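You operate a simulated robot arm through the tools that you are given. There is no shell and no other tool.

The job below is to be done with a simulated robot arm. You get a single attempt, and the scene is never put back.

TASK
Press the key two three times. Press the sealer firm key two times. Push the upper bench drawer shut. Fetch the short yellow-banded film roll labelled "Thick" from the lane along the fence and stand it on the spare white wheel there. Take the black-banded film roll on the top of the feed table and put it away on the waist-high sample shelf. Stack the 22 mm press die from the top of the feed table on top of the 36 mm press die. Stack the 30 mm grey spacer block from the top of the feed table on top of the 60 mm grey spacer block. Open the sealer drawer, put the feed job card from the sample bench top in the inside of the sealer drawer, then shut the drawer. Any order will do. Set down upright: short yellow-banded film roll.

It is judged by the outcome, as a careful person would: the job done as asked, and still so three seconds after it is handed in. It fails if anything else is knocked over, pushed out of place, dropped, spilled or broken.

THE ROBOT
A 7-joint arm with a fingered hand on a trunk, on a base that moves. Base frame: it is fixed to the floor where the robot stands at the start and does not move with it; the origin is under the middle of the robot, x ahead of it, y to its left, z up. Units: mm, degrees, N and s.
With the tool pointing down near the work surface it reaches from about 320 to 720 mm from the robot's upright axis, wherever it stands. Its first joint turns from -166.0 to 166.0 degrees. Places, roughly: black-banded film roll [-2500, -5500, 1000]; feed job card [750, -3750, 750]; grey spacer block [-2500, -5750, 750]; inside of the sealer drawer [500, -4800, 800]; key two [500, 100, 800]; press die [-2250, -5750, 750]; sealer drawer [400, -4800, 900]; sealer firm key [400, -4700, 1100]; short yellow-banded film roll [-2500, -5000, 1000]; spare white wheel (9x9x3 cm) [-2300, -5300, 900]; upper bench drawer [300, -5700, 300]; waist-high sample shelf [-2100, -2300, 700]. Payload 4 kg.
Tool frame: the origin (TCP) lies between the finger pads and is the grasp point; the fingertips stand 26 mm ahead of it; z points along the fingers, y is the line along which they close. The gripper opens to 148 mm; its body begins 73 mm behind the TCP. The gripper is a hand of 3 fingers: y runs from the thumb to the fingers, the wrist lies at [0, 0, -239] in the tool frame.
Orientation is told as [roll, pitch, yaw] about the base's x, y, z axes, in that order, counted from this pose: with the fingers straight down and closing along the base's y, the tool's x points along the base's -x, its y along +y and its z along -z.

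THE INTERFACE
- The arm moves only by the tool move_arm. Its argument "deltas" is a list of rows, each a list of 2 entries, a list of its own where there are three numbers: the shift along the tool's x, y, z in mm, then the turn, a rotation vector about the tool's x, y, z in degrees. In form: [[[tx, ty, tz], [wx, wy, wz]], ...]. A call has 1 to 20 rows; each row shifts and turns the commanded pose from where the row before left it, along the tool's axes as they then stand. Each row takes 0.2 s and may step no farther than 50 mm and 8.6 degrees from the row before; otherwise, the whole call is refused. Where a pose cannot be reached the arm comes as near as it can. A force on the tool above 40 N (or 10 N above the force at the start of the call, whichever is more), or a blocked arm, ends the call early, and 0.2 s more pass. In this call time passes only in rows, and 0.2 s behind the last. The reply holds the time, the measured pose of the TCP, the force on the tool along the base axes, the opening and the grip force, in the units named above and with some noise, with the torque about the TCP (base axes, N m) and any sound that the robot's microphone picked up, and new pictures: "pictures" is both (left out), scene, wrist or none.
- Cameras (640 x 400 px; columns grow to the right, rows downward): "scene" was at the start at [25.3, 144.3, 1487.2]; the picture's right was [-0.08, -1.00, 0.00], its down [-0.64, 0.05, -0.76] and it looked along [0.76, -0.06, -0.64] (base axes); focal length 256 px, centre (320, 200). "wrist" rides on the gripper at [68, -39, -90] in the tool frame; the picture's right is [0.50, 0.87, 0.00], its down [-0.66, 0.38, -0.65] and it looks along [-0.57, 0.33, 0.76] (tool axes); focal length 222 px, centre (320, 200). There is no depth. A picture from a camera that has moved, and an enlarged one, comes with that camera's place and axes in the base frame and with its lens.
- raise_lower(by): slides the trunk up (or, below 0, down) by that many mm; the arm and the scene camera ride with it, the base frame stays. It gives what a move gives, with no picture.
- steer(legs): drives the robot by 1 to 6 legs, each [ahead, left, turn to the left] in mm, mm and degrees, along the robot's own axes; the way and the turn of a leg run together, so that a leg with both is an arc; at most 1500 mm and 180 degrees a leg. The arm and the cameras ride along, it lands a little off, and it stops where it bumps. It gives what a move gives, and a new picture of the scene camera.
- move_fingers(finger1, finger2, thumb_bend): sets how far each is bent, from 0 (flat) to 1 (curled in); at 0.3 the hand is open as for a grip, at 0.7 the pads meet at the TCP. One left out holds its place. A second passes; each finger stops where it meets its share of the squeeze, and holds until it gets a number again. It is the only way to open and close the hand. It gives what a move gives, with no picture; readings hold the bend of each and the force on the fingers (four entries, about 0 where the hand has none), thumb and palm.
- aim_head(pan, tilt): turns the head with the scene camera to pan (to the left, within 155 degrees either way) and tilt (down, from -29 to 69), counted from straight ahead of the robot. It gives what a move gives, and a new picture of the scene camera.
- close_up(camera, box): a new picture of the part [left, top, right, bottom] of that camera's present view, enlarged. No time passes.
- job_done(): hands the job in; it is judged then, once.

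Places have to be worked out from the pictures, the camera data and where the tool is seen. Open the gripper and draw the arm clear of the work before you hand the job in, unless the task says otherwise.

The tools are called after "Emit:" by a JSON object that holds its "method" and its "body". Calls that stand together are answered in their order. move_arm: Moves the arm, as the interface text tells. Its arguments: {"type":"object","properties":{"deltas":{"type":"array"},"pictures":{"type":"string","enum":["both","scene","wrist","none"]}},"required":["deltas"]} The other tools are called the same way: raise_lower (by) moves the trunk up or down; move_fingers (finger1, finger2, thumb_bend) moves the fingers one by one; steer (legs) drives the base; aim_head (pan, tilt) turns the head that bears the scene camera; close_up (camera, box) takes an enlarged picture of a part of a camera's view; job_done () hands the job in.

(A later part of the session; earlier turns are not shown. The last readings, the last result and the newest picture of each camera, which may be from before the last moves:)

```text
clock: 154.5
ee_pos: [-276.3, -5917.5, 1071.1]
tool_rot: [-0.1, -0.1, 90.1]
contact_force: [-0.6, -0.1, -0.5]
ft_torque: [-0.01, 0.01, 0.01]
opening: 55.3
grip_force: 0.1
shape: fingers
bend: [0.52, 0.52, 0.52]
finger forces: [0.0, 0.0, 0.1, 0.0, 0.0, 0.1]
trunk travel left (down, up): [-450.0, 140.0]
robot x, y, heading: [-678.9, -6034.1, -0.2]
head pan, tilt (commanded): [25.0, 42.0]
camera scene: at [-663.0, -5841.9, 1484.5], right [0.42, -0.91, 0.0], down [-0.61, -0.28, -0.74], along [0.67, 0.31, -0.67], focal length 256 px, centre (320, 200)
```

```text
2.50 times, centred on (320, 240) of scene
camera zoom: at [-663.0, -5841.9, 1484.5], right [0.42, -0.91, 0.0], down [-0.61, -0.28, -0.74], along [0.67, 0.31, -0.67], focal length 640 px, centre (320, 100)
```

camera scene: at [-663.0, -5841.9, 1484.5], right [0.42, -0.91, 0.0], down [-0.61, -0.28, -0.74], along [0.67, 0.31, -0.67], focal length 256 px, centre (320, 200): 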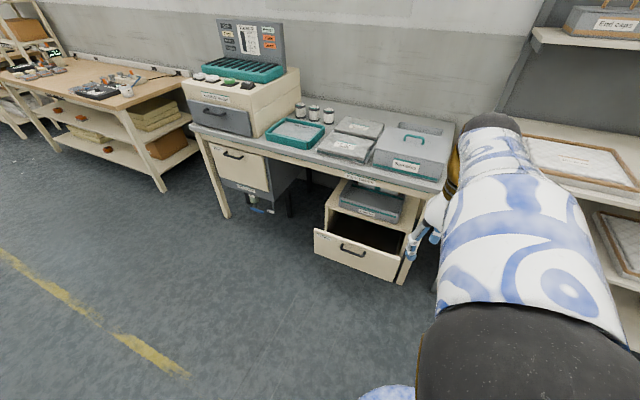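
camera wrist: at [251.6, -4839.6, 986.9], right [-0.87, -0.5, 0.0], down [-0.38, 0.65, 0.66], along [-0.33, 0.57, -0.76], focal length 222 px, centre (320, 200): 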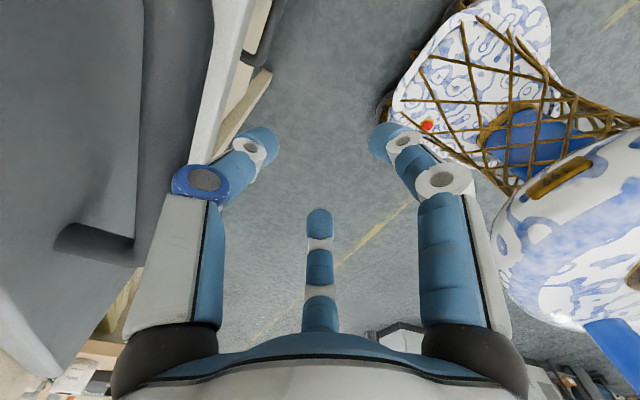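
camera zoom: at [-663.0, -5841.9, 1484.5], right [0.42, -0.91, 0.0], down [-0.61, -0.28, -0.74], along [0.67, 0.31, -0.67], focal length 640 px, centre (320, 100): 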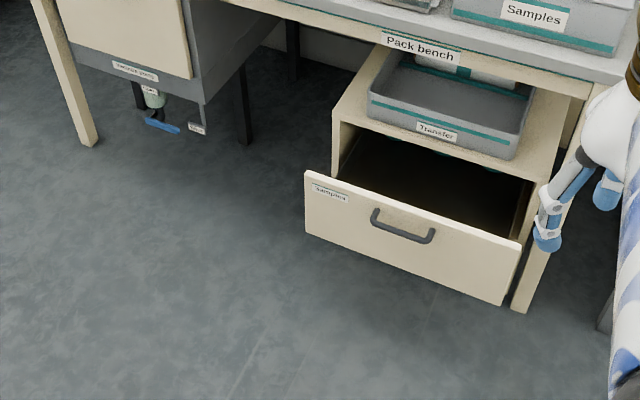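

The open one is the upper ("Samples") drawer: its handle is near [130, −5660, 414]. I line the robot up with it and lower the trunk fully.

Emit:
{"method": "steer", "body": {"legs": [[60, 260, 0]]}}

Emit:
{"method": "raise_lower", "body": {"by": -445}}

Emit:
{"method": "move_fingers", "body": {"finger1": 0.75, "finger2": 0.75, "thumb_bend": 0.75}}

Emit:
{"method": "move_arm", "body": {"deltas": [[[0, 0, 0], [7.5, 0, 0]], [[0, 0, 0], [7.5, 0, 0]], [[0, 0, 0], [7.5, 0, 0]], [[0, 0, 0], [7.5, 0, 0]], [[0, 0, 0], [7.5, 0, 0]], [[0, 0, 0], [7.5, 0, 0]]]}}

```text
clock: 156.4
ee_pos: [-217.6, -5658.3, 1070.3]
tool_rot: [0.0, -0.1, 90.1]
contact_force: [0.2, -0.1, -0.4]
ft_torque: [0.0, 0.02, -0.01]
opening: 55.0
grip_force: 0.0
shape: fingers
bend: [0.52, 0.52, 0.52]
finger forces: [0.0, 0.1, 0.0, 0.0, 0.0, 0.0]
trunk travel left (down, up): [-450.0, 140.0]
robot x, y, heading: [-619.7, -5767.0, 0.3]
head pan, tilt (commanded): [25.0, 42.0]
camera scene: at [-604.1, -5584.0, 1484.4], right [0.43, -0.9, 0.0], down [-0.61, -0.28, -0.74], along [0.67, 0.32, -0.67], focal length 256 px, centre (320, 200)
```

scene: 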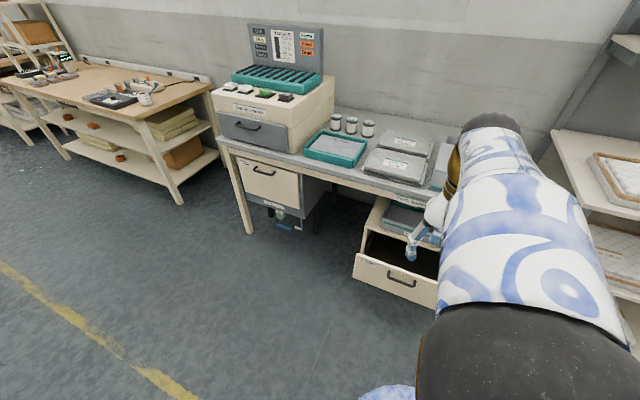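

```text
refused: -445 is not a number from -400 to 400
```

```text
clock: 157.4
ee_pos: [-217.4, -5657.1, 1071.3]
tool_rot: [-0.1, -0.1, 90.2]
contact_force: [-0.1, 0.2, -0.1]
ft_torque: [0.01, -0.03, -0.01]
opening: 0.0
grip_force: 0.0
shape: fingers
bend: [0.73, 0.73, 0.72]
finger forces: [0.0, 0.0, 0.0, 0.1, 0.1, 0.0]
trunk travel left (down, up): [-450.0, 140.0]
robot x, y, heading: [-619.7, -5775.2, -0.0]
head pan, tilt (commanded): [25.0, 42.0]
```

```text
clock: 158.4
ee_pos: [-201.8, -5695.0, 1057.3]
tool_rot: [-22.9, -10.6, 85.2]
contact_force: [-0.3, 0.1, 0.5]
ft_torque: [-0.02, 0.01, 0.0]
opening: 0.0
grip_force: 0.1
shape: fingers
bend: [0.73, 0.73, 0.72]
finger forces: [0.0, 0.0, 0.0, 0.1, 0.1, 0.0]
trunk travel left (down, up): [-450.0, 140.0]
robot x, y, heading: [-620.8, -5769.2, 0.5]
head pan, tilt (commanded): [25.0, 42.0]
stopped in row 5: the arm was blocked; the commanded pose is now the measured one
camera scene: at [-603.8, -5584.2, 1484.5], right [0.43, -0.91, 0.0], down [-0.61, -0.28, -0.74], along [0.67, 0.32, -0.67], focal length 256 px, centre (320, 200)
camera wrist: at [-208.6, -5779.3, 1141.3], right [-0.83, -0.36, -0.42], down [-0.55, 0.61, 0.57], along [0.05, 0.71, -0.71], focal length 222 px, centre (320, 200)
```

scene: 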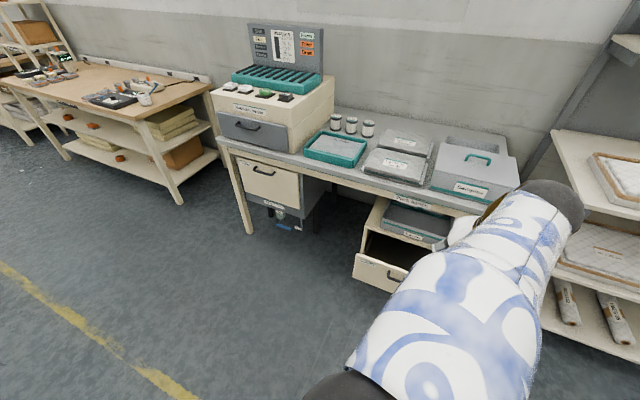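
wrist: 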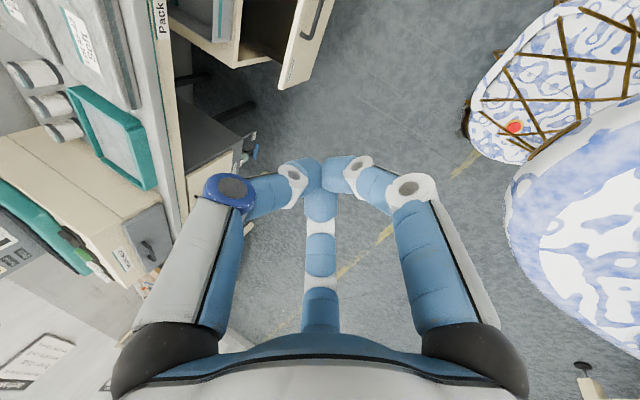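

The arm got blocked near its own body while tilting at short reach, so I'll push with the hand straight down instead. I restore the vertical orientation and extend forward a bit.

Emit:
{"method": "move_arm", "body": {"deltas": [[[0, 0, 0], [-5.83, 2.4, -1.73]], [[0, 0, 0], [-5.83, 2.4, -1.73]], [[0, 0, 0], [-5.83, 2.4, -1.73]], [[0, 0, 0], [-5.83, 2.4, -1.73]], [[-9, -20, 0], [0, 0, 0]], [[-9, -20, 0], [0, 0, 0]], [[-9, -20, 0], [0, 0, 0]], [[-9, -20, 0], [0, 0, 0]]]}}

Emit:
{"method": "raise_lower", "body": {"by": -390}}

```text
clock: 160.2
ee_pos: [-121.4, -5656.1, 1057.8]
tool_rot: [-0.1, 0.4, 90.2]
contact_force: [-0.2, 0.2, -0.7]
ft_torque: [0.01, -0.01, -0.01]
opening: 0.2
grip_force: 0.0
shape: fingers
bend: [0.73, 0.73, 0.72]
finger forces: [0.0, 0.1, 0.1, 0.0, 0.0, 0.0]
trunk travel left (down, up): [-450.0, 140.0]
robot x, y, heading: [-618.9, -5768.2, 0.2]
head pan, tilt (commanded): [25.0, 42.0]
camera scene: at [-603.8, -5584.2, 1484.4], right [0.43, -0.91, 0.0], down [-0.61, -0.28, -0.74], along [0.67, 0.32, -0.67], focal length 256 px, centre (320, 200)
camera wrist: at [-83.5, -5723.8, 1148.1], right [-0.86, -0.5, 0.0], down [-0.38, 0.66, 0.65], along [-0.33, 0.56, -0.76], focal length 222 px, centre (320, 200)
```

scene: 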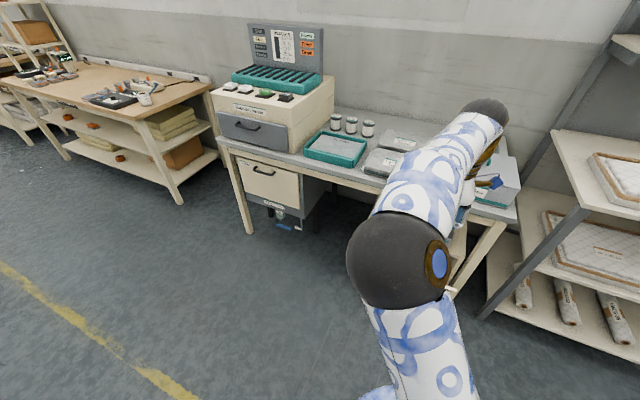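
wrist: 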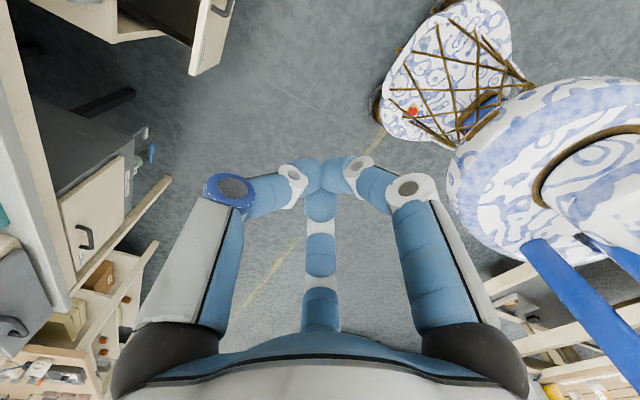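

```text
clock: 163.9
ee_pos: [-122.1, -5656.5, 669.1]
tool_rot: [-0.1, 0.3, 90.3]
contact_force: [0.4, 0.3, 0.4]
ft_torque: [0.0, -0.04, 0.06]
opening: 0.0
grip_force: 0.1
shape: fingers
bend: [0.73, 0.73, 0.72]
finger forces: [0.0, 0.1, 0.0, 0.0, 0.0, 0.1]
trunk travel left (down, up): [-60.0, 530.0]
robot x, y, heading: [-618.1, -5771.4, 0.3]
head pan, tilt (commanded): [25.0, 42.0]
```

Trunk is down 390 mm. I lower the last 55 mm and take the hand down to drawer height, then look.

Emit:
{"method": "raise_lower", "body": {"by": -55}}

Emit:
{"method": "move_arm", "body": {"deltas": [[[0, 0, 42], [0, 0, 0]], [[0, 0, 42], [0, 0, 0]], [[0, 0, 42], [0, 0, 0]], [[0, 0, 42], [0, 0, 0]], [[0, 0, 36], [0, 0, 0]]]}}

```text
clock: 164.9
ee_pos: [-121.5, -5656.6, 612.9]
tool_rot: [-0.1, 0.3, 90.2]
contact_force: [0.3, 0.8, 0.5]
ft_torque: [-0.01, 0.0, 0.01]
opening: 0.1
grip_force: 0.1
shape: fingers
bend: [0.73, 0.73, 0.72]
finger forces: [0.1, 0.1, 0.0, 0.0, 0.0, 0.1]
trunk travel left (down, up): [-5.0, 585.0]
robot x, y, heading: [-620.6, -5773.8, 0.1]
head pan, tilt (commanded): [25.0, 42.0]
```

```text
clock: 166.1
ee_pos: [-120.3, -5658.0, 409.4]
tool_rot: [-0.2, 0.3, 90.3]
contact_force: [0.7, 0.2, -0.3]
ft_torque: [0.02, -0.01, 0.0]
opening: 0.0
grip_force: 0.0
shape: fingers
bend: [0.73, 0.73, 0.72]
finger forces: [0.1, 0.0, 0.1, 0.0, 0.0, 0.0]
trunk travel left (down, up): [-5.0, 585.0]
robot x, y, heading: [-619.1, -5772.9, 0.0]
head pan, tilt (commanded): [25.0, 42.0]
camera scene: at [-604.1, -5584.3, 1039.5], right [0.43, -0.91, 0.0], down [-0.61, -0.28, -0.74], along [0.67, 0.32, -0.67], focal length 256 px, centre (320, 200)
camera wrist: at [-83.6, -5725.3, 498.9], right [-0.86, -0.5, 0.0], down [-0.38, 0.66, 0.65], along [-0.33, 0.56, -0.76], focal length 222 px, centre (320, 200)
```

scene: 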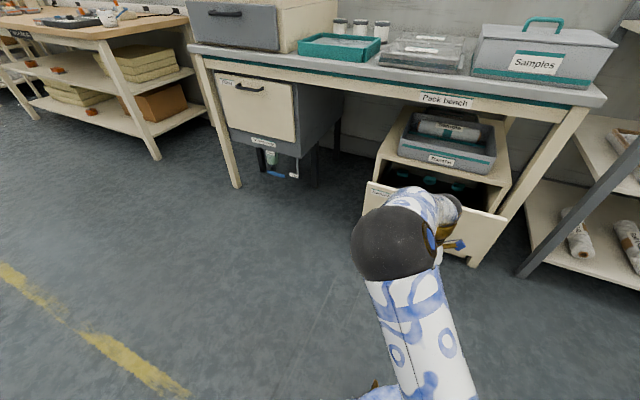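
wrist: 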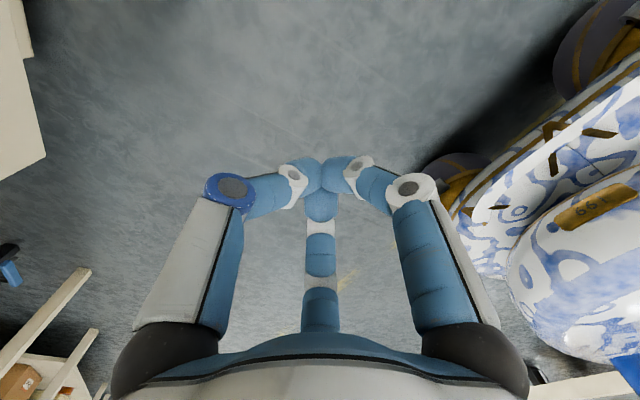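

From two heights the drawer panel is at x ≈ 162, y −5423…−5894, z 281–441; the hand is centred on it. I drive 270 mm forward to push most of the way.

Emit:
{"method": "steer", "body": {"legs": [[250, 0, 0]]}}

Emit:
{"method": "close_up", "body": {"camera": "wrist", "box": [0, 0, 640, 400]}}

```text
clock: 167.9
ee_pos: [124.7, -5658.8, 409.2]
tool_rot: [0.0, 0.4, 90.2]
contact_force: [-0.6, 0.6, 0.0]
ft_torque: [-0.02, 0.0, -0.02]
opening: 0.3
grip_force: 0.1
shape: fingers
bend: [0.73, 0.73, 0.72]
finger forces: [0.0, 0.1, 0.0, 0.0, 0.1, 0.0]
trunk travel left (down, up): [-5.0, 585.0]
robot x, y, heading: [-373.3, -5770.1, -0.0]
head pan, tilt (commanded): [25.0, 42.0]
camera scene: at [-357.3, -5583.6, 1039.4], right [0.42, -0.91, 0.0], down [-0.61, -0.28, -0.74], along [0.67, 0.32, -0.67], focal length 256 px, centre (320, 200)
```

scene: 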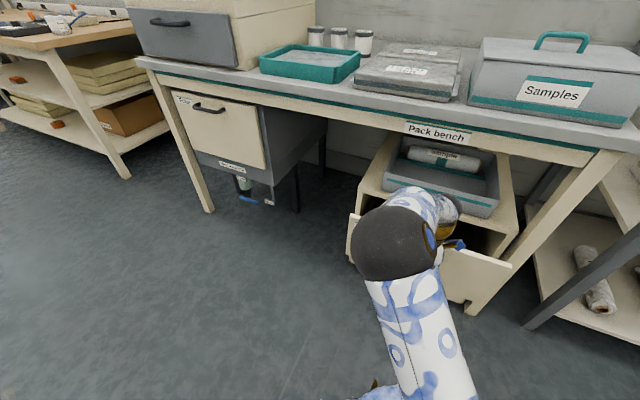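

```text
1.00 times, centred on (320, 200) of wrist (not enlarged: the box is as wide or as high as the picture)
camera zoom: at [163.0, -5724.9, 499.1], right [-0.86, -0.5, 0.0], down [-0.38, 0.66, 0.65], along [-0.33, 0.56, -0.76], focal length 222 px, centre (320, 200)
```

zoom: 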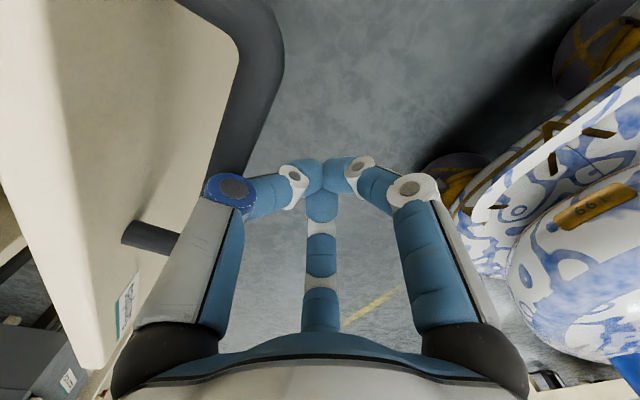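

The thumb is bearing on the handle and the drawer is moving in. I finish the push with the arm in small steps under force watch.

Emit:
{"method": "move_arm", "body": {"deltas": [[[0, -6, 0], [0, 0, 0]], [[0, -6, 0], [0, 0, 0]], [[0, -6, 0], [0, 0, 0]], [[0, -6, 0], [0, 0, 0]], [[0, -6, 0], [0, 0, 0]], [[0, -6, 0], [0, 0, 0]], [[0, -6, 0], [0, 0, 0]], [[0, -6, 0], [0, 0, 0]], [[0, -6, 0], [0, 0, 0]], [[0, -6, 0], [0, 0, 0]], [[0, -6, 0], [0, 0, 0]], [[0, -6, 0], [0, 0, 0]]]}}

```text
clock: 170.5
ee_pos: [197.0, -5657.3, 408.0]
tool_rot: [-0.2, 0.3, 90.1]
contact_force: [-0.6, -0.2, 2.1]
ft_torque: [0.01, -0.02, 0.03]
opening: 0.0
grip_force: 0.0
shape: fingers
bend: [0.73, 0.73, 0.72]
finger forces: [0.1, 0.1, 0.0, 0.0, 1.2, 0.1]
trunk travel left (down, up): [-5.0, 585.0]
robot x, y, heading: [-371.6, -5768.9, -0.1]
head pan, tilt (commanded): [25.0, 42.0]
camera scene: at [-357.4, -5583.6, 1039.4], right [0.42, -0.91, 0.0], down [-0.61, -0.28, -0.74], along [0.67, 0.32, -0.67], focal length 256 px, centre (320, 200)
camera wrist: at [234.8, -5724.6, 498.8], right [-0.86, -0.5, 0.0], down [-0.38, 0.66, 0.65], along [-0.33, 0.56, -0.76], focal length 222 px, centre (320, 200)
```

scene: 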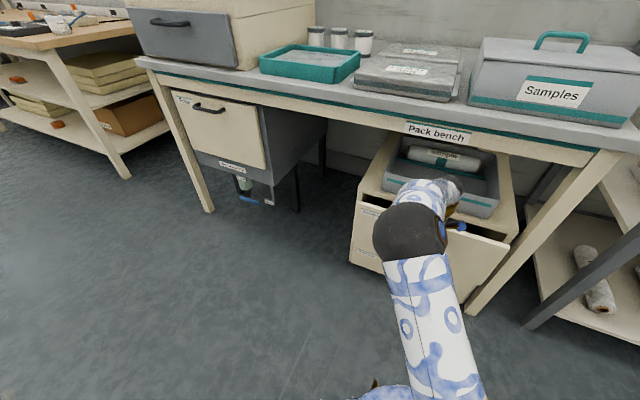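
wrist: 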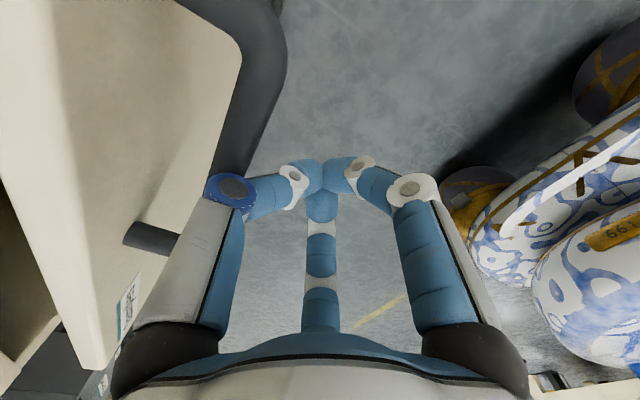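

Nearly closed (a slim gap remains). I continue pushing in 5 mm steps.

Emit:
{"method": "move_arm", "body": {"deltas": [[[0, -5, 0], [0, 0, 0]], [[0, -5, 0], [0, 0, 0]], [[0, -5, 0], [0, 0, 0]], [[0, -5, 0], [0, 0, 0]], [[0, -4, 0], [0, 0, 0]], [[0, -4, 0], [0, 0, 0]], [[0, -4, 0], [0, 0, 0]]]}}

Emit:
{"method": "close_up", "body": {"camera": "scene", "box": [330, 130, 540, 310]}}

```text
clock: 172.1
ee_pos: [229.7, -5657.6, 409.3]
tool_rot: [-0.1, 0.4, 90.2]
contact_force: [-0.2, 0.1, -0.1]
ft_torque: [0.0, -0.03, 0.0]
opening: 0.1
grip_force: 0.1
shape: fingers
bend: [0.73, 0.73, 0.72]
finger forces: [0.0, 0.0, 0.1, 0.1, 0.2, 0.0]
trunk travel left (down, up): [-5.0, 585.0]
robot x, y, heading: [-375.1, -5774.1, 0.1]
head pan, tilt (commanded): [25.0, 42.0]
camera scene: at [-357.3, -5583.6, 1039.4], right [0.42, -0.91, 0.0], down [-0.61, -0.28, -0.74], along [0.67, 0.32, -0.67], focal length 256 px, centre (320, 200)
camera wrist: at [267.5, -5724.8, 499.3], right [-0.86, -0.5, 0.0], down [-0.38, 0.66, 0.65], along [-0.33, 0.56, -0.76], focal length 222 px, centre (320, 200)
```

scene: 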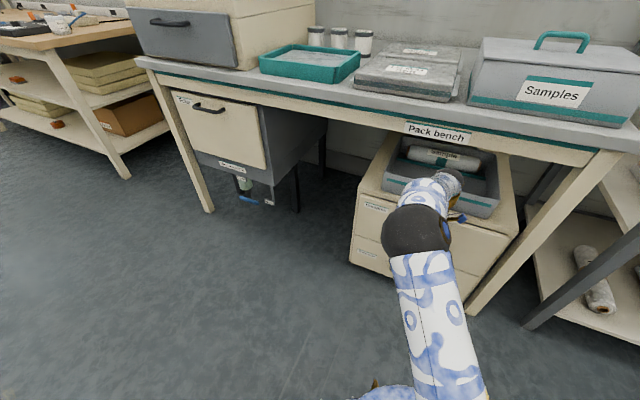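
wrist: 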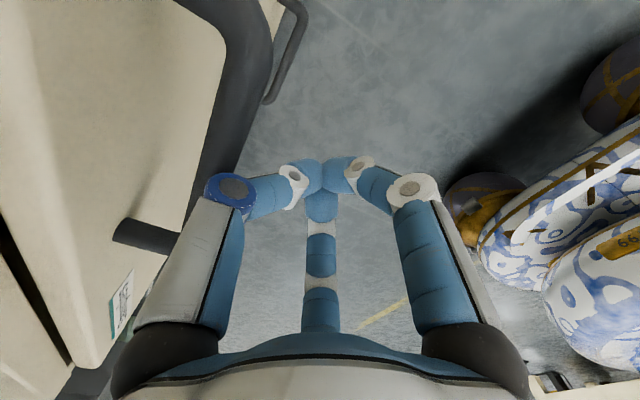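

```text
2.22 times, centred on (435, 220) of scene
camera zoom: at [-357.3, -5583.6, 1039.4], right [0.42, -0.91, 0.0], down [-0.61, -0.28, -0.74], along [0.67, 0.32, -0.67], focal length 569 px, centre (64, 156)
```

zoom: 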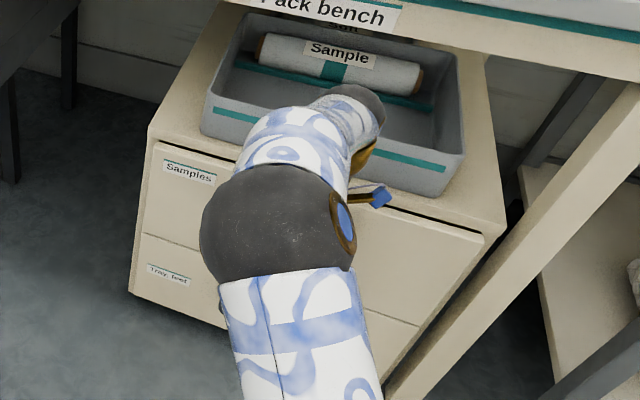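

A thin gap is still visible along the top of the panel. I push on in 3 mm steps until the force rises.

Emit:
{"method": "move_arm", "body": {"deltas": [[[0, -3, 0], [0, 0, 0]], [[0, -3, 0], [0, 0, 0]], [[0, -3, 0], [0, 0, 0]], [[0, -3, 0], [0, 0, 0]]]}}

Emit:
{"method": "close_up", "body": {"camera": "scene", "box": [330, 130, 540, 310]}}

```text
clock: 173.1
ee_pos: [239.7, -5657.9, 410.9]
tool_rot: [-0.1, 0.3, 90.2]
contact_force: [-21.9, -2.5, 9.9]
ft_torque: [0.05, -0.7, -0.06]
opening: 0.1
grip_force: 11.5
shape: fingers
bend: [0.73, 0.73, 0.71]
finger forces: [0.0, 0.0, 0.0, 0.0, 22.9, 0.0]
trunk travel left (down, up): [-5.0, 585.0]
robot x, y, heading: [-371.2, -5770.0, 0.0]
head pan, tilt (commanded): [25.0, 42.0]
camera scene: at [-359.1, -5583.9, 1039.7], right [0.42, -0.91, 0.0], down [-0.6, -0.28, -0.74], along [0.67, 0.32, -0.67], focal length 256 px, centre (320, 200)
camera wrist: at [277.7, -5724.4, 500.6], right [-0.86, -0.5, 0.0], down [-0.38, 0.66, 0.65], along [-0.33, 0.56, -0.76], focal length 222 px, centre (320, 200)
```

scene: 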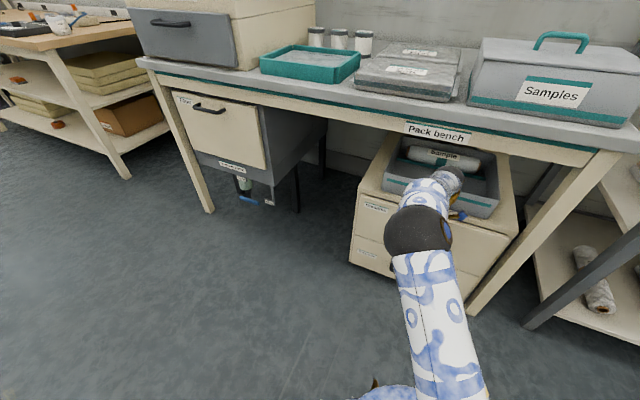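
wrist: 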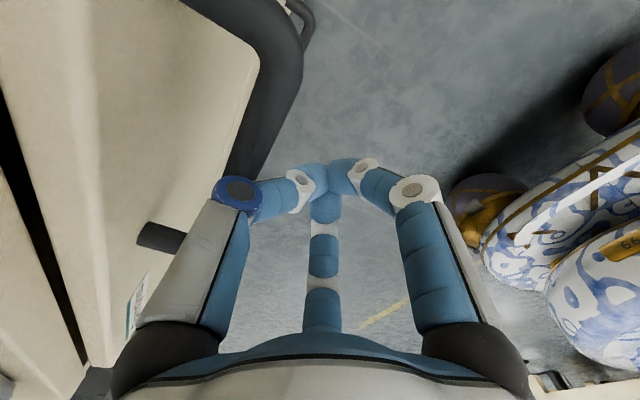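

```text
2.22 times, centred on (435, 220) of scene
camera zoom: at [-359.1, -5583.9, 1039.7], right [0.42, -0.91, 0.0], down [-0.6, -0.28, -0.74], along [0.67, 0.32, -0.67], focal length 569 px, centre (64, 156)
```

zoom: 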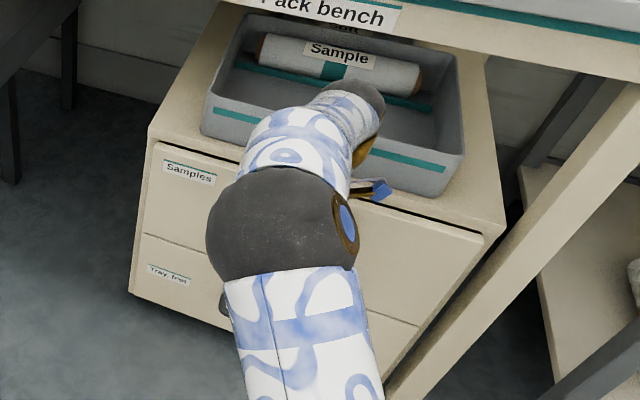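

Force reached 22 N: the drawer is at its stop. I back the hand off, drive back, and inspect.

Emit:
{"method": "move_arm", "body": {"deltas": [[[0, 20, 0], [0, 0, 0]], [[0, 40, 0], [0, 0, 0]], [[0, 40, 0], [0, 0, 0]]], "pictures": "none"}}

Emit:
{"method": "steer", "body": {"legs": [[-250, -150, 0]]}}

Emit:
{"method": "close_up", "body": {"camera": "scene", "box": [270, 100, 450, 280]}}

```text
clock: 173.9
ee_pos: [141.0, -5658.7, 408.8]
tool_rot: [0.0, 0.3, 90.2]
contact_force: [0.3, -0.7, 0.2]
ft_torque: [0.04, 0.01, 0.0]
opening: 0.2
grip_force: 0.0
shape: fingers
bend: [0.73, 0.73, 0.72]
finger forces: [0.0, 0.1, 0.0, 0.0, 0.0, 0.0]
trunk travel left (down, up): [-5.0, 585.0]
robot x, y, heading: [-371.3, -5773.1, 0.2]
head pan, tilt (commanded): [25.0, 42.0]
```

```text
clock: 175.9
ee_pos: [-107.9, -5809.3, 408.4]
tool_rot: [-0.1, 0.3, 90.2]
contact_force: [-0.2, -0.3, 0.0]
ft_torque: [0.0, 0.02, 0.01]
opening: 0.0
grip_force: 0.1
shape: fingers
bend: [0.73, 0.73, 0.72]
finger forces: [0.0, 0.1, 0.1, 0.0, 0.0, 0.1]
trunk travel left (down, up): [-5.0, 585.0]
robot x, y, heading: [-622.2, -5921.9, 0.3]
head pan, tilt (commanded): [25.0, 42.0]
camera scene: at [-606.8, -5734.7, 1039.5], right [0.43, -0.91, 0.0], down [-0.61, -0.28, -0.74], along [0.67, 0.32, -0.67], focal length 256 px, centre (320, 200)
```

scene: 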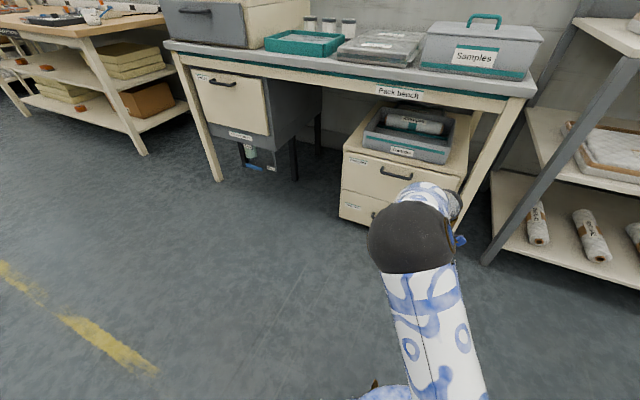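

```text
2.22 times, centred on (360, 190) of scene
camera zoom: at [-606.8, -5734.7, 1039.5], right [0.43, -0.91, 0.0], down [-0.61, -0.28, -0.74], along [0.67, 0.32, -0.67], focal length 569 px, centre (231, 222)
```

zoom: 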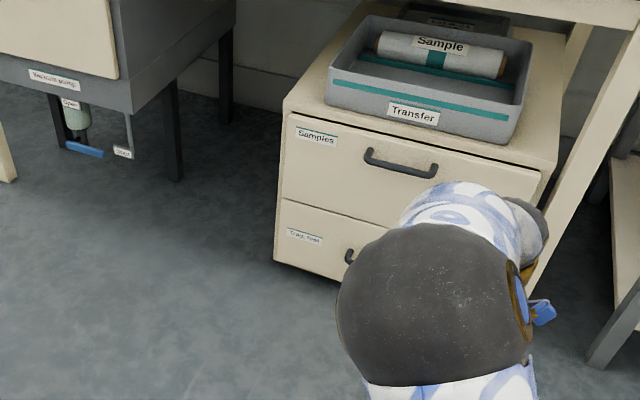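

The upper drawer sits flush and shut. Now to the feed table: I raise the trunk, open the hand and turn the head to look behind.

Emit:
{"method": "raise_lower", "body": {"by": 400}}

Emit:
{"method": "raise_lower", "body": {"by": 45}}

Emit:
{"method": "move_fingers", "body": {"finger1": 0.3, "finger2": 0.3, "thumb_bend": 0.3}}

Emit:
{"method": "aim_head", "body": {"pan": 150, "tilt": 20}}

```text
clock: 179.7
ee_pos: [-108.9, -5809.5, 808.6]
tool_rot: [-0.1, 0.3, 90.3]
contact_force: [0.2, -0.5, -0.6]
ft_torque: [0.0, -0.01, -0.03]
opening: 0.0
grip_force: 0.0
shape: fingers
bend: [0.73, 0.73, 0.72]
finger forces: [0.0, 0.1, 0.1, 0.1, 0.1, 0.0]
trunk travel left (down, up): [-405.0, 185.0]
robot x, y, heading: [-623.6, -5918.5, 0.3]
head pan, tilt (commanded): [25.0, 42.0]
```

```text
clock: 180.6
ee_pos: [-107.6, -5809.0, 854.3]
tool_rot: [-0.1, 0.3, 90.3]
contact_force: [0.0, 0.0, -1.0]
ft_torque: [-0.01, -0.03, -0.02]
opening: 0.2
grip_force: 0.1
shape: fingers
bend: [0.73, 0.73, 0.72]
finger forces: [0.0, 0.0, 0.0, 0.0, 0.0, 0.1]
trunk travel left (down, up): [-450.0, 140.0]
robot x, y, heading: [-625.8, -5920.5, 0.1]
head pan, tilt (commanded): [25.0, 42.0]
```

```text
clock: 181.6
ee_pos: [-107.9, -5809.0, 854.2]
tool_rot: [-0.1, 0.4, 90.2]
contact_force: [0.2, 0.1, 0.4]
ft_torque: [0.02, 0.02, 0.02]
opening: 126.6
grip_force: 0.0
shape: fingers
bend: [0.3, 0.3, 0.3]
finger forces: [0.0, 0.0, 0.1, 0.1, 0.0, 0.0]
trunk travel left (down, up): [-450.0, 140.0]
robot x, y, heading: [-625.6, -5920.5, 0.4]
head pan, tilt (commanded): [25.0, 42.0]
```

```text
clock: 183.6
ee_pos: [-108.4, -5808.8, 854.4]
tool_rot: [-0.1, 0.3, 90.1]
contact_force: [0.9, 0.7, -0.1]
ft_torque: [0.03, 0.02, -0.03]
opening: 126.4
grip_force: 0.0
shape: fingers
bend: [0.3, 0.3, 0.3]
finger forces: [0.0, 0.0, 0.0, 0.0, 0.0, 0.1]
trunk travel left (down, up): [-450.0, 140.0]
robot x, y, heading: [-624.0, -5921.0, 0.3]
head pan, tilt (commanded): [150.0, 20.0]
camera scene: at [-763.2, -5723.8, 1518.8], right [0.5, 0.87, 0.0], down [0.3, -0.17, -0.94], along [-0.81, 0.47, -0.34], focal length 256 px, centre (320, 200)
```

scene: 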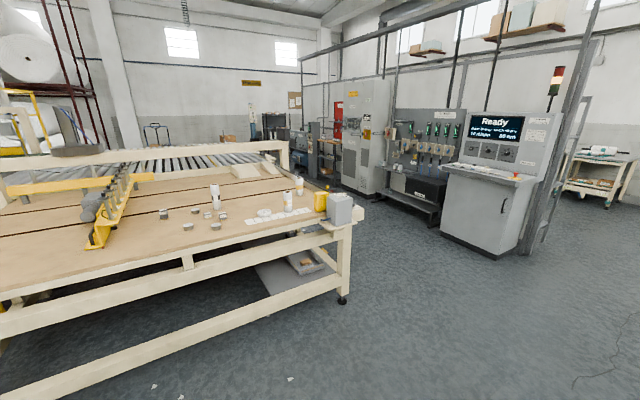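

The feed table lies behind-left with many small things on it. I zoom in.

Emit:
{"method": "close_up", "body": {"camera": "scene", "box": [120, 150, 370, 290]}}

Emit:
{"method": "aim_head", "body": {"pan": 150, "tilt": 40}}

```text
2.56 times, centred on (245, 220) of scene
camera zoom: at [-763.2, -5723.8, 1518.8], right [0.5, 0.87, 0.0], down [0.3, -0.17, -0.94], along [-0.81, 0.47, -0.34], focal length 656 px, centre (512, 149)
```

zoom: 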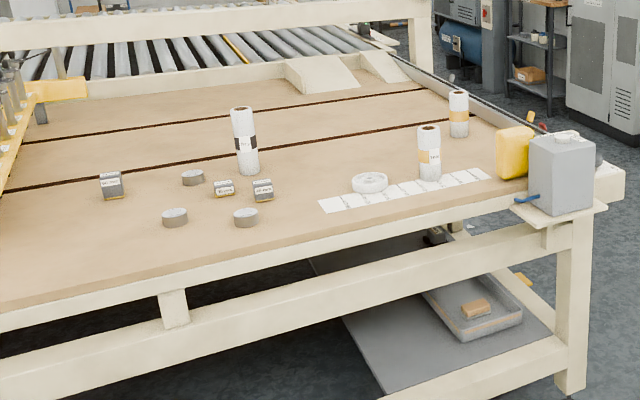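

```text
clock: 184.5
ee_pos: [-108.1, -5809.6, 855.5]
tool_rot: [0.0, 0.3, 90.3]
contact_force: [-0.1, 0.6, 0.6]
ft_torque: [0.01, -0.01, -0.05]
opening: 126.6
grip_force: 0.0
shape: fingers
bend: [0.3, 0.3, 0.3]
finger forces: [0.0, 0.1, 0.0, 0.0, 0.0, 0.0]
trunk travel left (down, up): [-450.0, 140.0]
robot x, y, heading: [-620.9, -5924.2, 0.2]
head pan, tilt (commanded): [150.0, 40.0]
camera scene: at [-756.2, -5727.8, 1487.5], right [0.5, 0.87, 0.0], down [0.56, -0.32, -0.77], along [-0.67, 0.38, -0.64], focal length 256 px, centre (320, 200)
```

scene: 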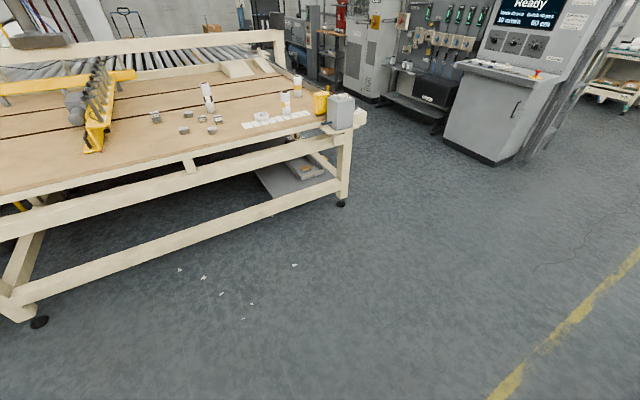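

The feed table's near edge runs along y at x ≈ −2150. I tuck the arm high, then turn round and drive up to the table facing −x.

Emit:
{"method": "move_arm", "body": {"deltas": [[[16, 12, -43], [0, 0, 0]], [[16, 12, -43], [0, 0, 0]], [[16, 12, -43], [0, 0, 0]], [[16, 12, -43], [0, 0, 0]], [[16, 12, -43], [0, 0, 0]], [[16, 12, -43], [0, 0, 0]], [[16, 12, -43], [0, 0, 0]]], "pictures": "none"}}

Emit:
{"method": "steer", "body": {"legs": [[-300, 0, 0], [0, 0, 90], [0, 0, 90]]}}

Emit:
{"method": "aim_head", "body": {"pan": 0, "tilt": 25}}

```text
clock: 186.1
ee_pos: [-192.7, -5919.7, 1156.4]
tool_rot: [-0.1, 0.3, 90.2]
contact_force: [0.7, -0.2, -0.3]
ft_torque: [0.02, 0.01, -0.03]
opening: 126.6
grip_force: 0.1
shape: fingers
bend: [0.3, 0.3, 0.3]
finger forces: [0.0, 0.1, 0.1, 0.1, 0.0, 0.1]
trunk travel left (down, up): [-450.0, 140.0]
robot x, y, heading: [-623.0, -5923.3, 0.3]
head pan, tilt (commanded): [150.0, 40.0]
```

```text
clock: 195.8
ee_pos: [-1350.4, -5921.7, 1156.5]
tool_rot: [-0.1, 0.3, -89.8]
contact_force: [1.0, 0.2, -0.5]
ft_torque: [0.03, 0.0, -0.03]
opening: 126.5
grip_force: 0.1
shape: fingers
bend: [0.3, 0.3, 0.3]
finger forces: [0.0, 0.1, 0.0, 0.1, 0.0, 0.0]
trunk travel left (down, up): [-450.0, 140.0]
robot x, y, heading: [-923.9, -5920.4, -180.1]
head pan, tilt (commanded): [150.0, 40.0]
camera scene: at [-787.7, -6115.2, 1487.4], right [-0.5, -0.87, 0.0], down [-0.56, 0.32, -0.77], along [0.66, -0.38, -0.64], focal length 256 px, centre (320, 200)
```

scene: 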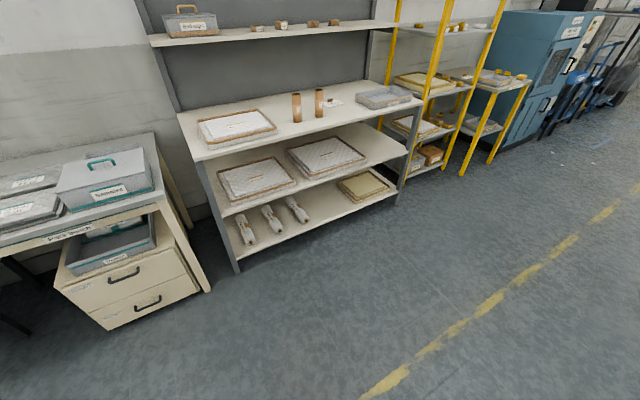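

```text
clock: 198.1
ee_pos: [-1350.6, -5920.9, 1154.8]
tool_rot: [-0.2, 0.3, -89.9]
contact_force: [-0.1, 0.5, -0.3]
ft_torque: [0.02, 0.02, 0.01]
opening: 126.6
grip_force: 0.2
shape: fingers
bend: [0.3, 0.3, 0.3]
finger forces: [0.1, 0.0, 0.0, 0.0, 0.0, 0.0]
trunk travel left (down, up): [-450.0, 140.0]
robot x, y, heading: [-920.3, -5918.9, -180.1]
head pan, tilt (commanded): [0.0, 25.0]
camera scene: at [-953.4, -6072.7, 1510.7], right [0.0, 1.0, 0.0], down [0.42, 0.0, -0.91], along [-0.91, 0.0, -0.42], focal length 256 px, centre (320, 200)
```

scene: 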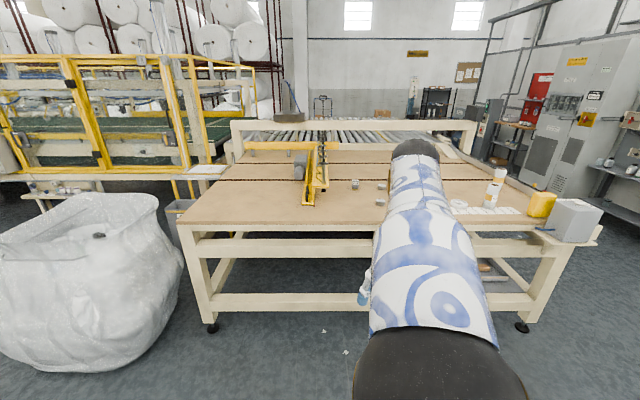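

Facing the table now. I drive to the right (towards +y) so that the items lie left of the arm in the head's view.

Emit:
{"method": "steer", "body": {"legs": [[0, -750, 0], [560, 0, 0]]}}

Emit:
{"method": "aim_head", "body": {"pan": 15, "tilt": 30}}

Emit:
{"method": "close_up", "body": {"camera": "scene", "box": [150, 130, 430, 300]}}

```text
clock: 205.0
ee_pos: [-1916.1, -5179.2, 1155.5]
tool_rot: [0.0, 0.3, -89.5]
contact_force: [0.6, 0.3, 0.2]
ft_torque: [0.02, 0.02, 0.01]
opening: 126.8
grip_force: 0.0
shape: fingers
bend: [0.3, 0.3, 0.3]
finger forces: [0.1, 0.0, 0.1, 0.1, 0.0, 0.0]
trunk travel left (down, up): [-450.0, 140.0]
robot x, y, heading: [-1486.7, -5176.3, -179.7]
head pan, tilt (commanded): [0.0, 25.0]
camera scene: at [-1517.0, -5328.0, 1510.7], right [-0.01, 1.0, 0.0], down [0.42, 0.0, -0.91], along [-0.91, -0.01, -0.42], focal length 256 px, centre (320, 200)
```

scene: 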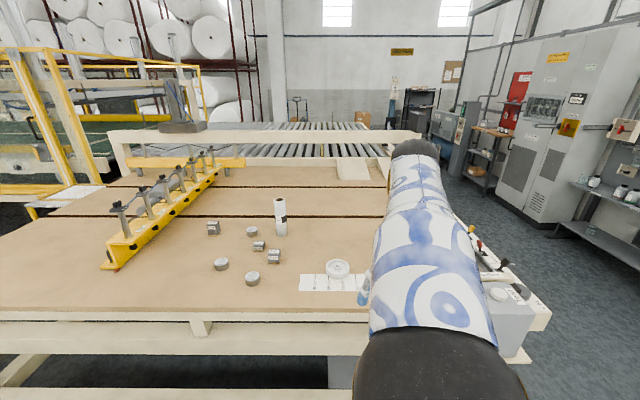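

```text
clock: 205.8
ee_pos: [-1916.5, -5179.4, 1156.4]
tool_rot: [0.0, 0.4, -89.5]
contact_force: [-0.6, 0.5, 0.0]
ft_torque: [0.0, 0.0, -0.03]
opening: 126.6
grip_force: 0.0
shape: fingers
bend: [0.3, 0.3, 0.3]
finger forces: [0.1, 0.0, 0.0, 0.0, 0.0, 0.1]
trunk travel left (down, up): [-450.0, 140.0]
robot x, y, heading: [-1481.6, -5176.9, -179.4]
head pan, tilt (commanded): [15.0, 30.0]
camera scene: at [-1512.0, -5351.3, 1502.8], right [-0.27, 0.96, 0.0], down [0.48, 0.13, -0.87], along [-0.83, -0.23, -0.5], focal length 256 px, centre (320, 200)
```

scene: 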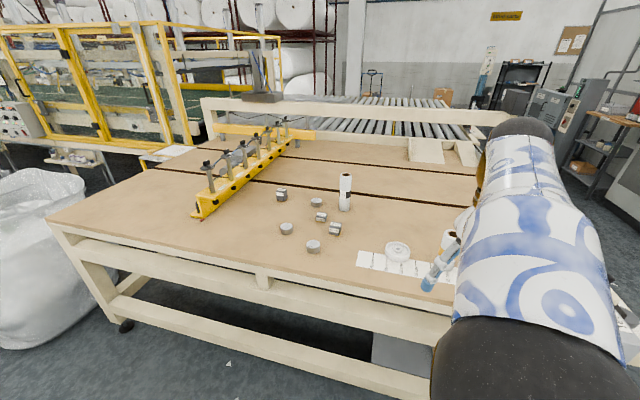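

```text
2.29 times, centred on (290, 215) of scene
camera zoom: at [-1512.0, -5351.3, 1502.8], right [-0.27, 0.96, 0.0], down [0.48, 0.13, -0.87], along [-0.83, -0.23, -0.5], focal length 585 px, centre (389, 166)
```

zoom: 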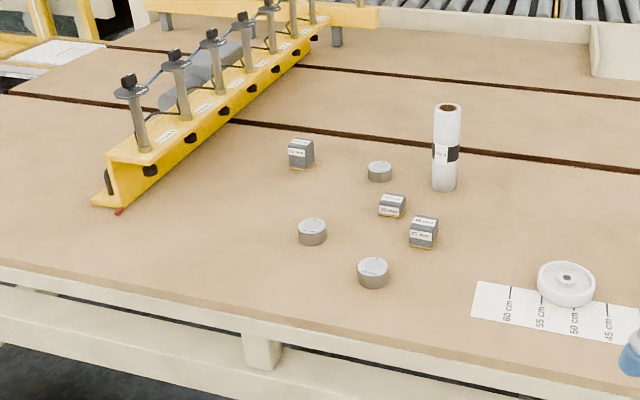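

I can see three blocks, three dies, the black-banded roll and the white wheel. I drive 240 mm closer and zoom to read the labels.

Emit:
{"method": "steer", "body": {"legs": [[240, 0, 0]]}}

Emit:
{"method": "aim_head", "body": {"pan": 20, "tilt": 40}}

Emit:
{"method": "close_up", "body": {"camera": "scene", "box": [220, 130, 380, 250]}}

Emit:
{"method": "close_up", "body": {"camera": "wrist", "box": [0, 0, 640, 400]}}

```text
clock: 207.5
ee_pos: [-2157.9, -5180.7, 1155.0]
tool_rot: [-0.1, 0.3, -89.5]
contact_force: [-0.3, -1.2, 1.3]
ft_torque: [-0.02, -0.03, -0.02]
opening: 126.8
grip_force: 0.1
shape: fingers
bend: [0.3, 0.3, 0.3]
finger forces: [0.0, 0.0, 0.0, 0.0, 0.1, 0.1]
trunk travel left (down, up): [-450.0, 140.0]
robot x, y, heading: [-1728.3, -5178.2, -179.4]
head pan, tilt (commanded): [15.0, 30.0]
camera scene: at [-1753.5, -5353.2, 1502.7], right [-0.27, 0.96, 0.0], down [0.48, 0.13, -0.87], along [-0.83, -0.23, -0.5], focal length 256 px, centre (320, 200)
```

scene: 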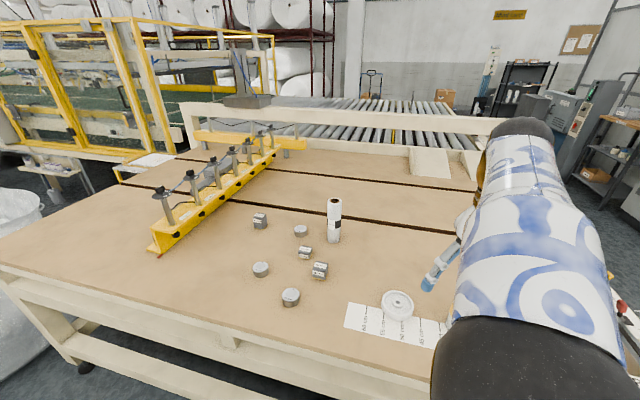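

```text
clock: 208.2
ee_pos: [-2157.2, -5182.1, 1154.7]
tool_rot: [0.0, 0.3, -89.4]
contact_force: [0.5, 0.7, -0.6]
ft_torque: [-0.01, 0.0, 0.02]
opening: 126.7
grip_force: 0.1
shape: fingers
bend: [0.3, 0.3, 0.3]
finger forces: [0.1, 0.0, 0.0, 0.0, 0.0, 0.0]
trunk travel left (down, up): [-450.0, 140.0]
robot x, y, heading: [-1727.6, -5178.9, -179.4]
head pan, tilt (commanded): [20.0, 40.0]
camera scene: at [-1745.7, -5358.8, 1487.5], right [-0.35, 0.94, 0.0], down [0.6, 0.22, -0.77], along [-0.72, -0.27, -0.64], focal length 256 px, centre (320, 200)
```

scene: 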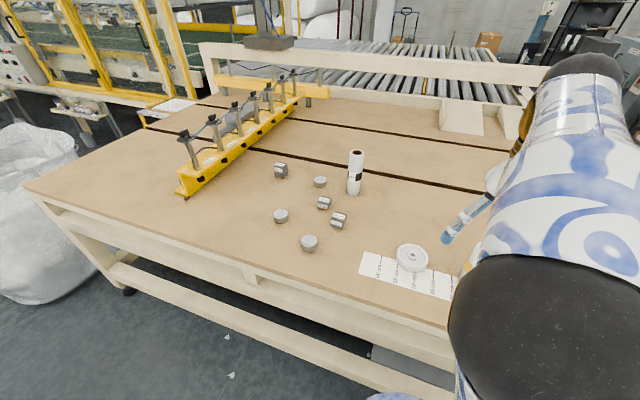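

```text
3.33 times, centred on (300, 190) of scene
camera zoom: at [-1745.7, -5358.8, 1487.5], right [-0.35, 0.94, 0.0], down [0.6, 0.22, -0.77], along [-0.72, -0.27, -0.64], focal length 854 px, centre (387, 233)
```

zoom: 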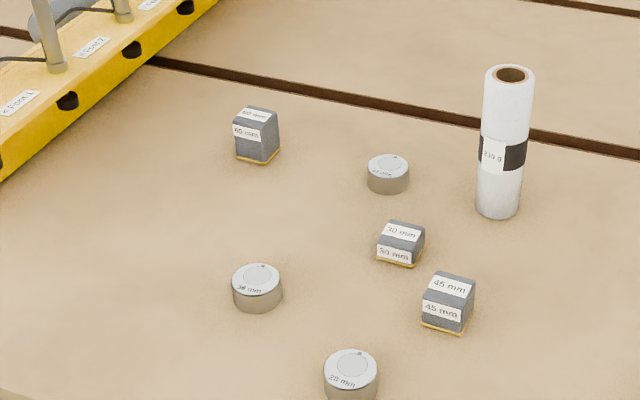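

```text
1.00 times, centred on (320, 200) of wrist (not enlarged: the box is as wide or as high as the picture)
camera zoom: at [-2197.8, -5114.6, 1246.0], right [0.86, 0.51, 0.0], down [0.39, -0.66, 0.65], along [0.33, -0.56, -0.76], focal length 222 px, centre (320, 200)
```

zoom: 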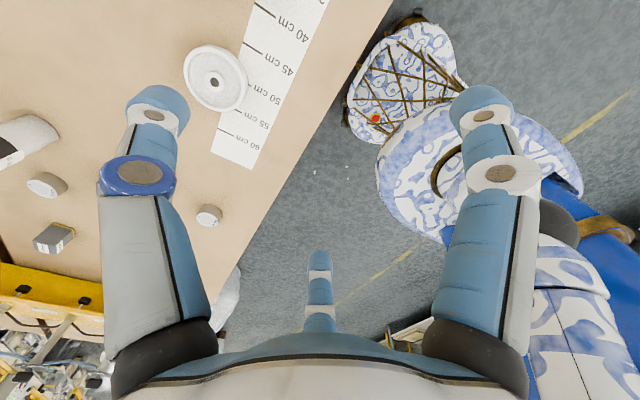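

Blocks read 60, 30 and 45 mm. I zoom tighter on the dies to read them.

Emit:
{"method": "close_up", "body": {"camera": "scene", "box": [305, 165, 335, 190]}}

Emit:
{"method": "close_up", "body": {"camera": "scene", "box": [268, 200, 298, 225]}}

Emit:
{"method": "close_up", "body": {"camera": "scene", "box": [295, 228, 325, 253]}}

Emit:
{"method": "close_up", "body": {"camera": "scene", "box": [310, 180, 360, 235]}}

```text
16.00 times, centred on (320, 178) of scene
camera zoom: at [-1745.7, -5358.8, 1487.5], right [-0.35, 0.94, 0.0], down [0.6, 0.22, -0.77], along [-0.72, -0.27, -0.64], focal length 4098 px, centre (320, 560)
```

zoom: 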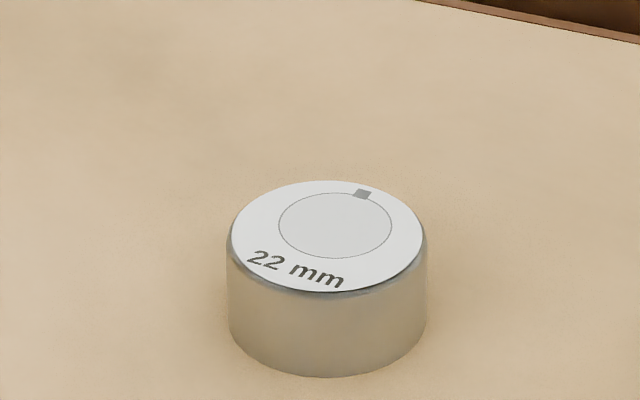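

```text
16.00 times, centred on (283, 212) of scene
camera zoom: at [-1745.7, -5358.8, 1487.5], right [-0.35, 0.94, 0.0], down [0.6, 0.22, -0.77], along [-0.72, -0.27, -0.64], focal length 4098 px, centre (912, 0)
```

zoom: 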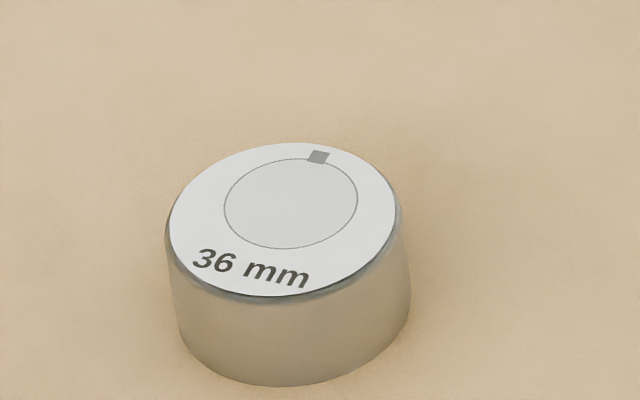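

```text
16.00 times, centred on (310, 240) of scene
camera zoom: at [-1745.7, -5358.8, 1487.5], right [-0.35, 0.94, 0.0], down [0.6, 0.22, -0.77], along [-0.72, -0.27, -0.64], focal length 4098 px, centre (480, -448)
```

zoom: 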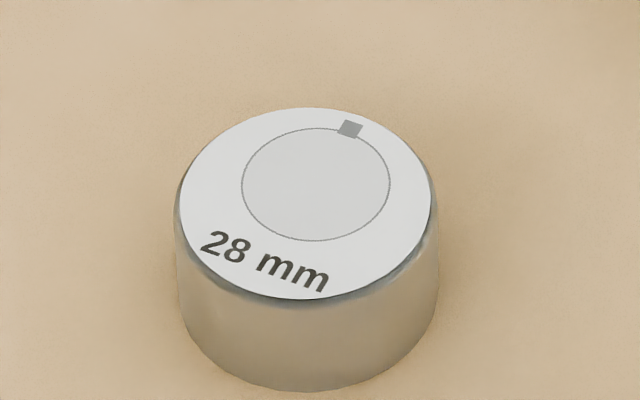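

```text
7.27 times, centred on (335, 208) of scene
camera zoom: at [-1745.7, -5358.8, 1487.5], right [-0.35, 0.94, 0.0], down [0.6, 0.22, -0.77], along [-0.72, -0.27, -0.64], focal length 1863 px, centre (211, 146)
```

zoom: 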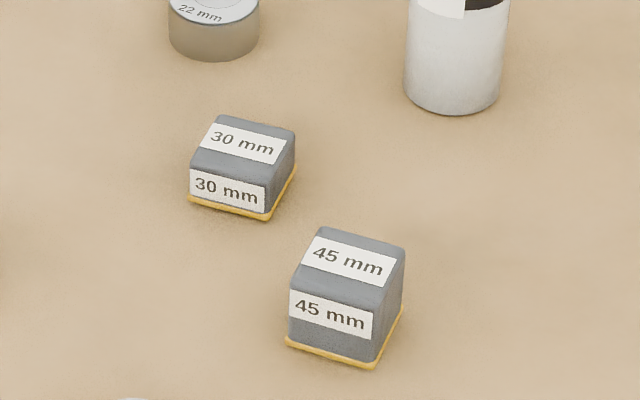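

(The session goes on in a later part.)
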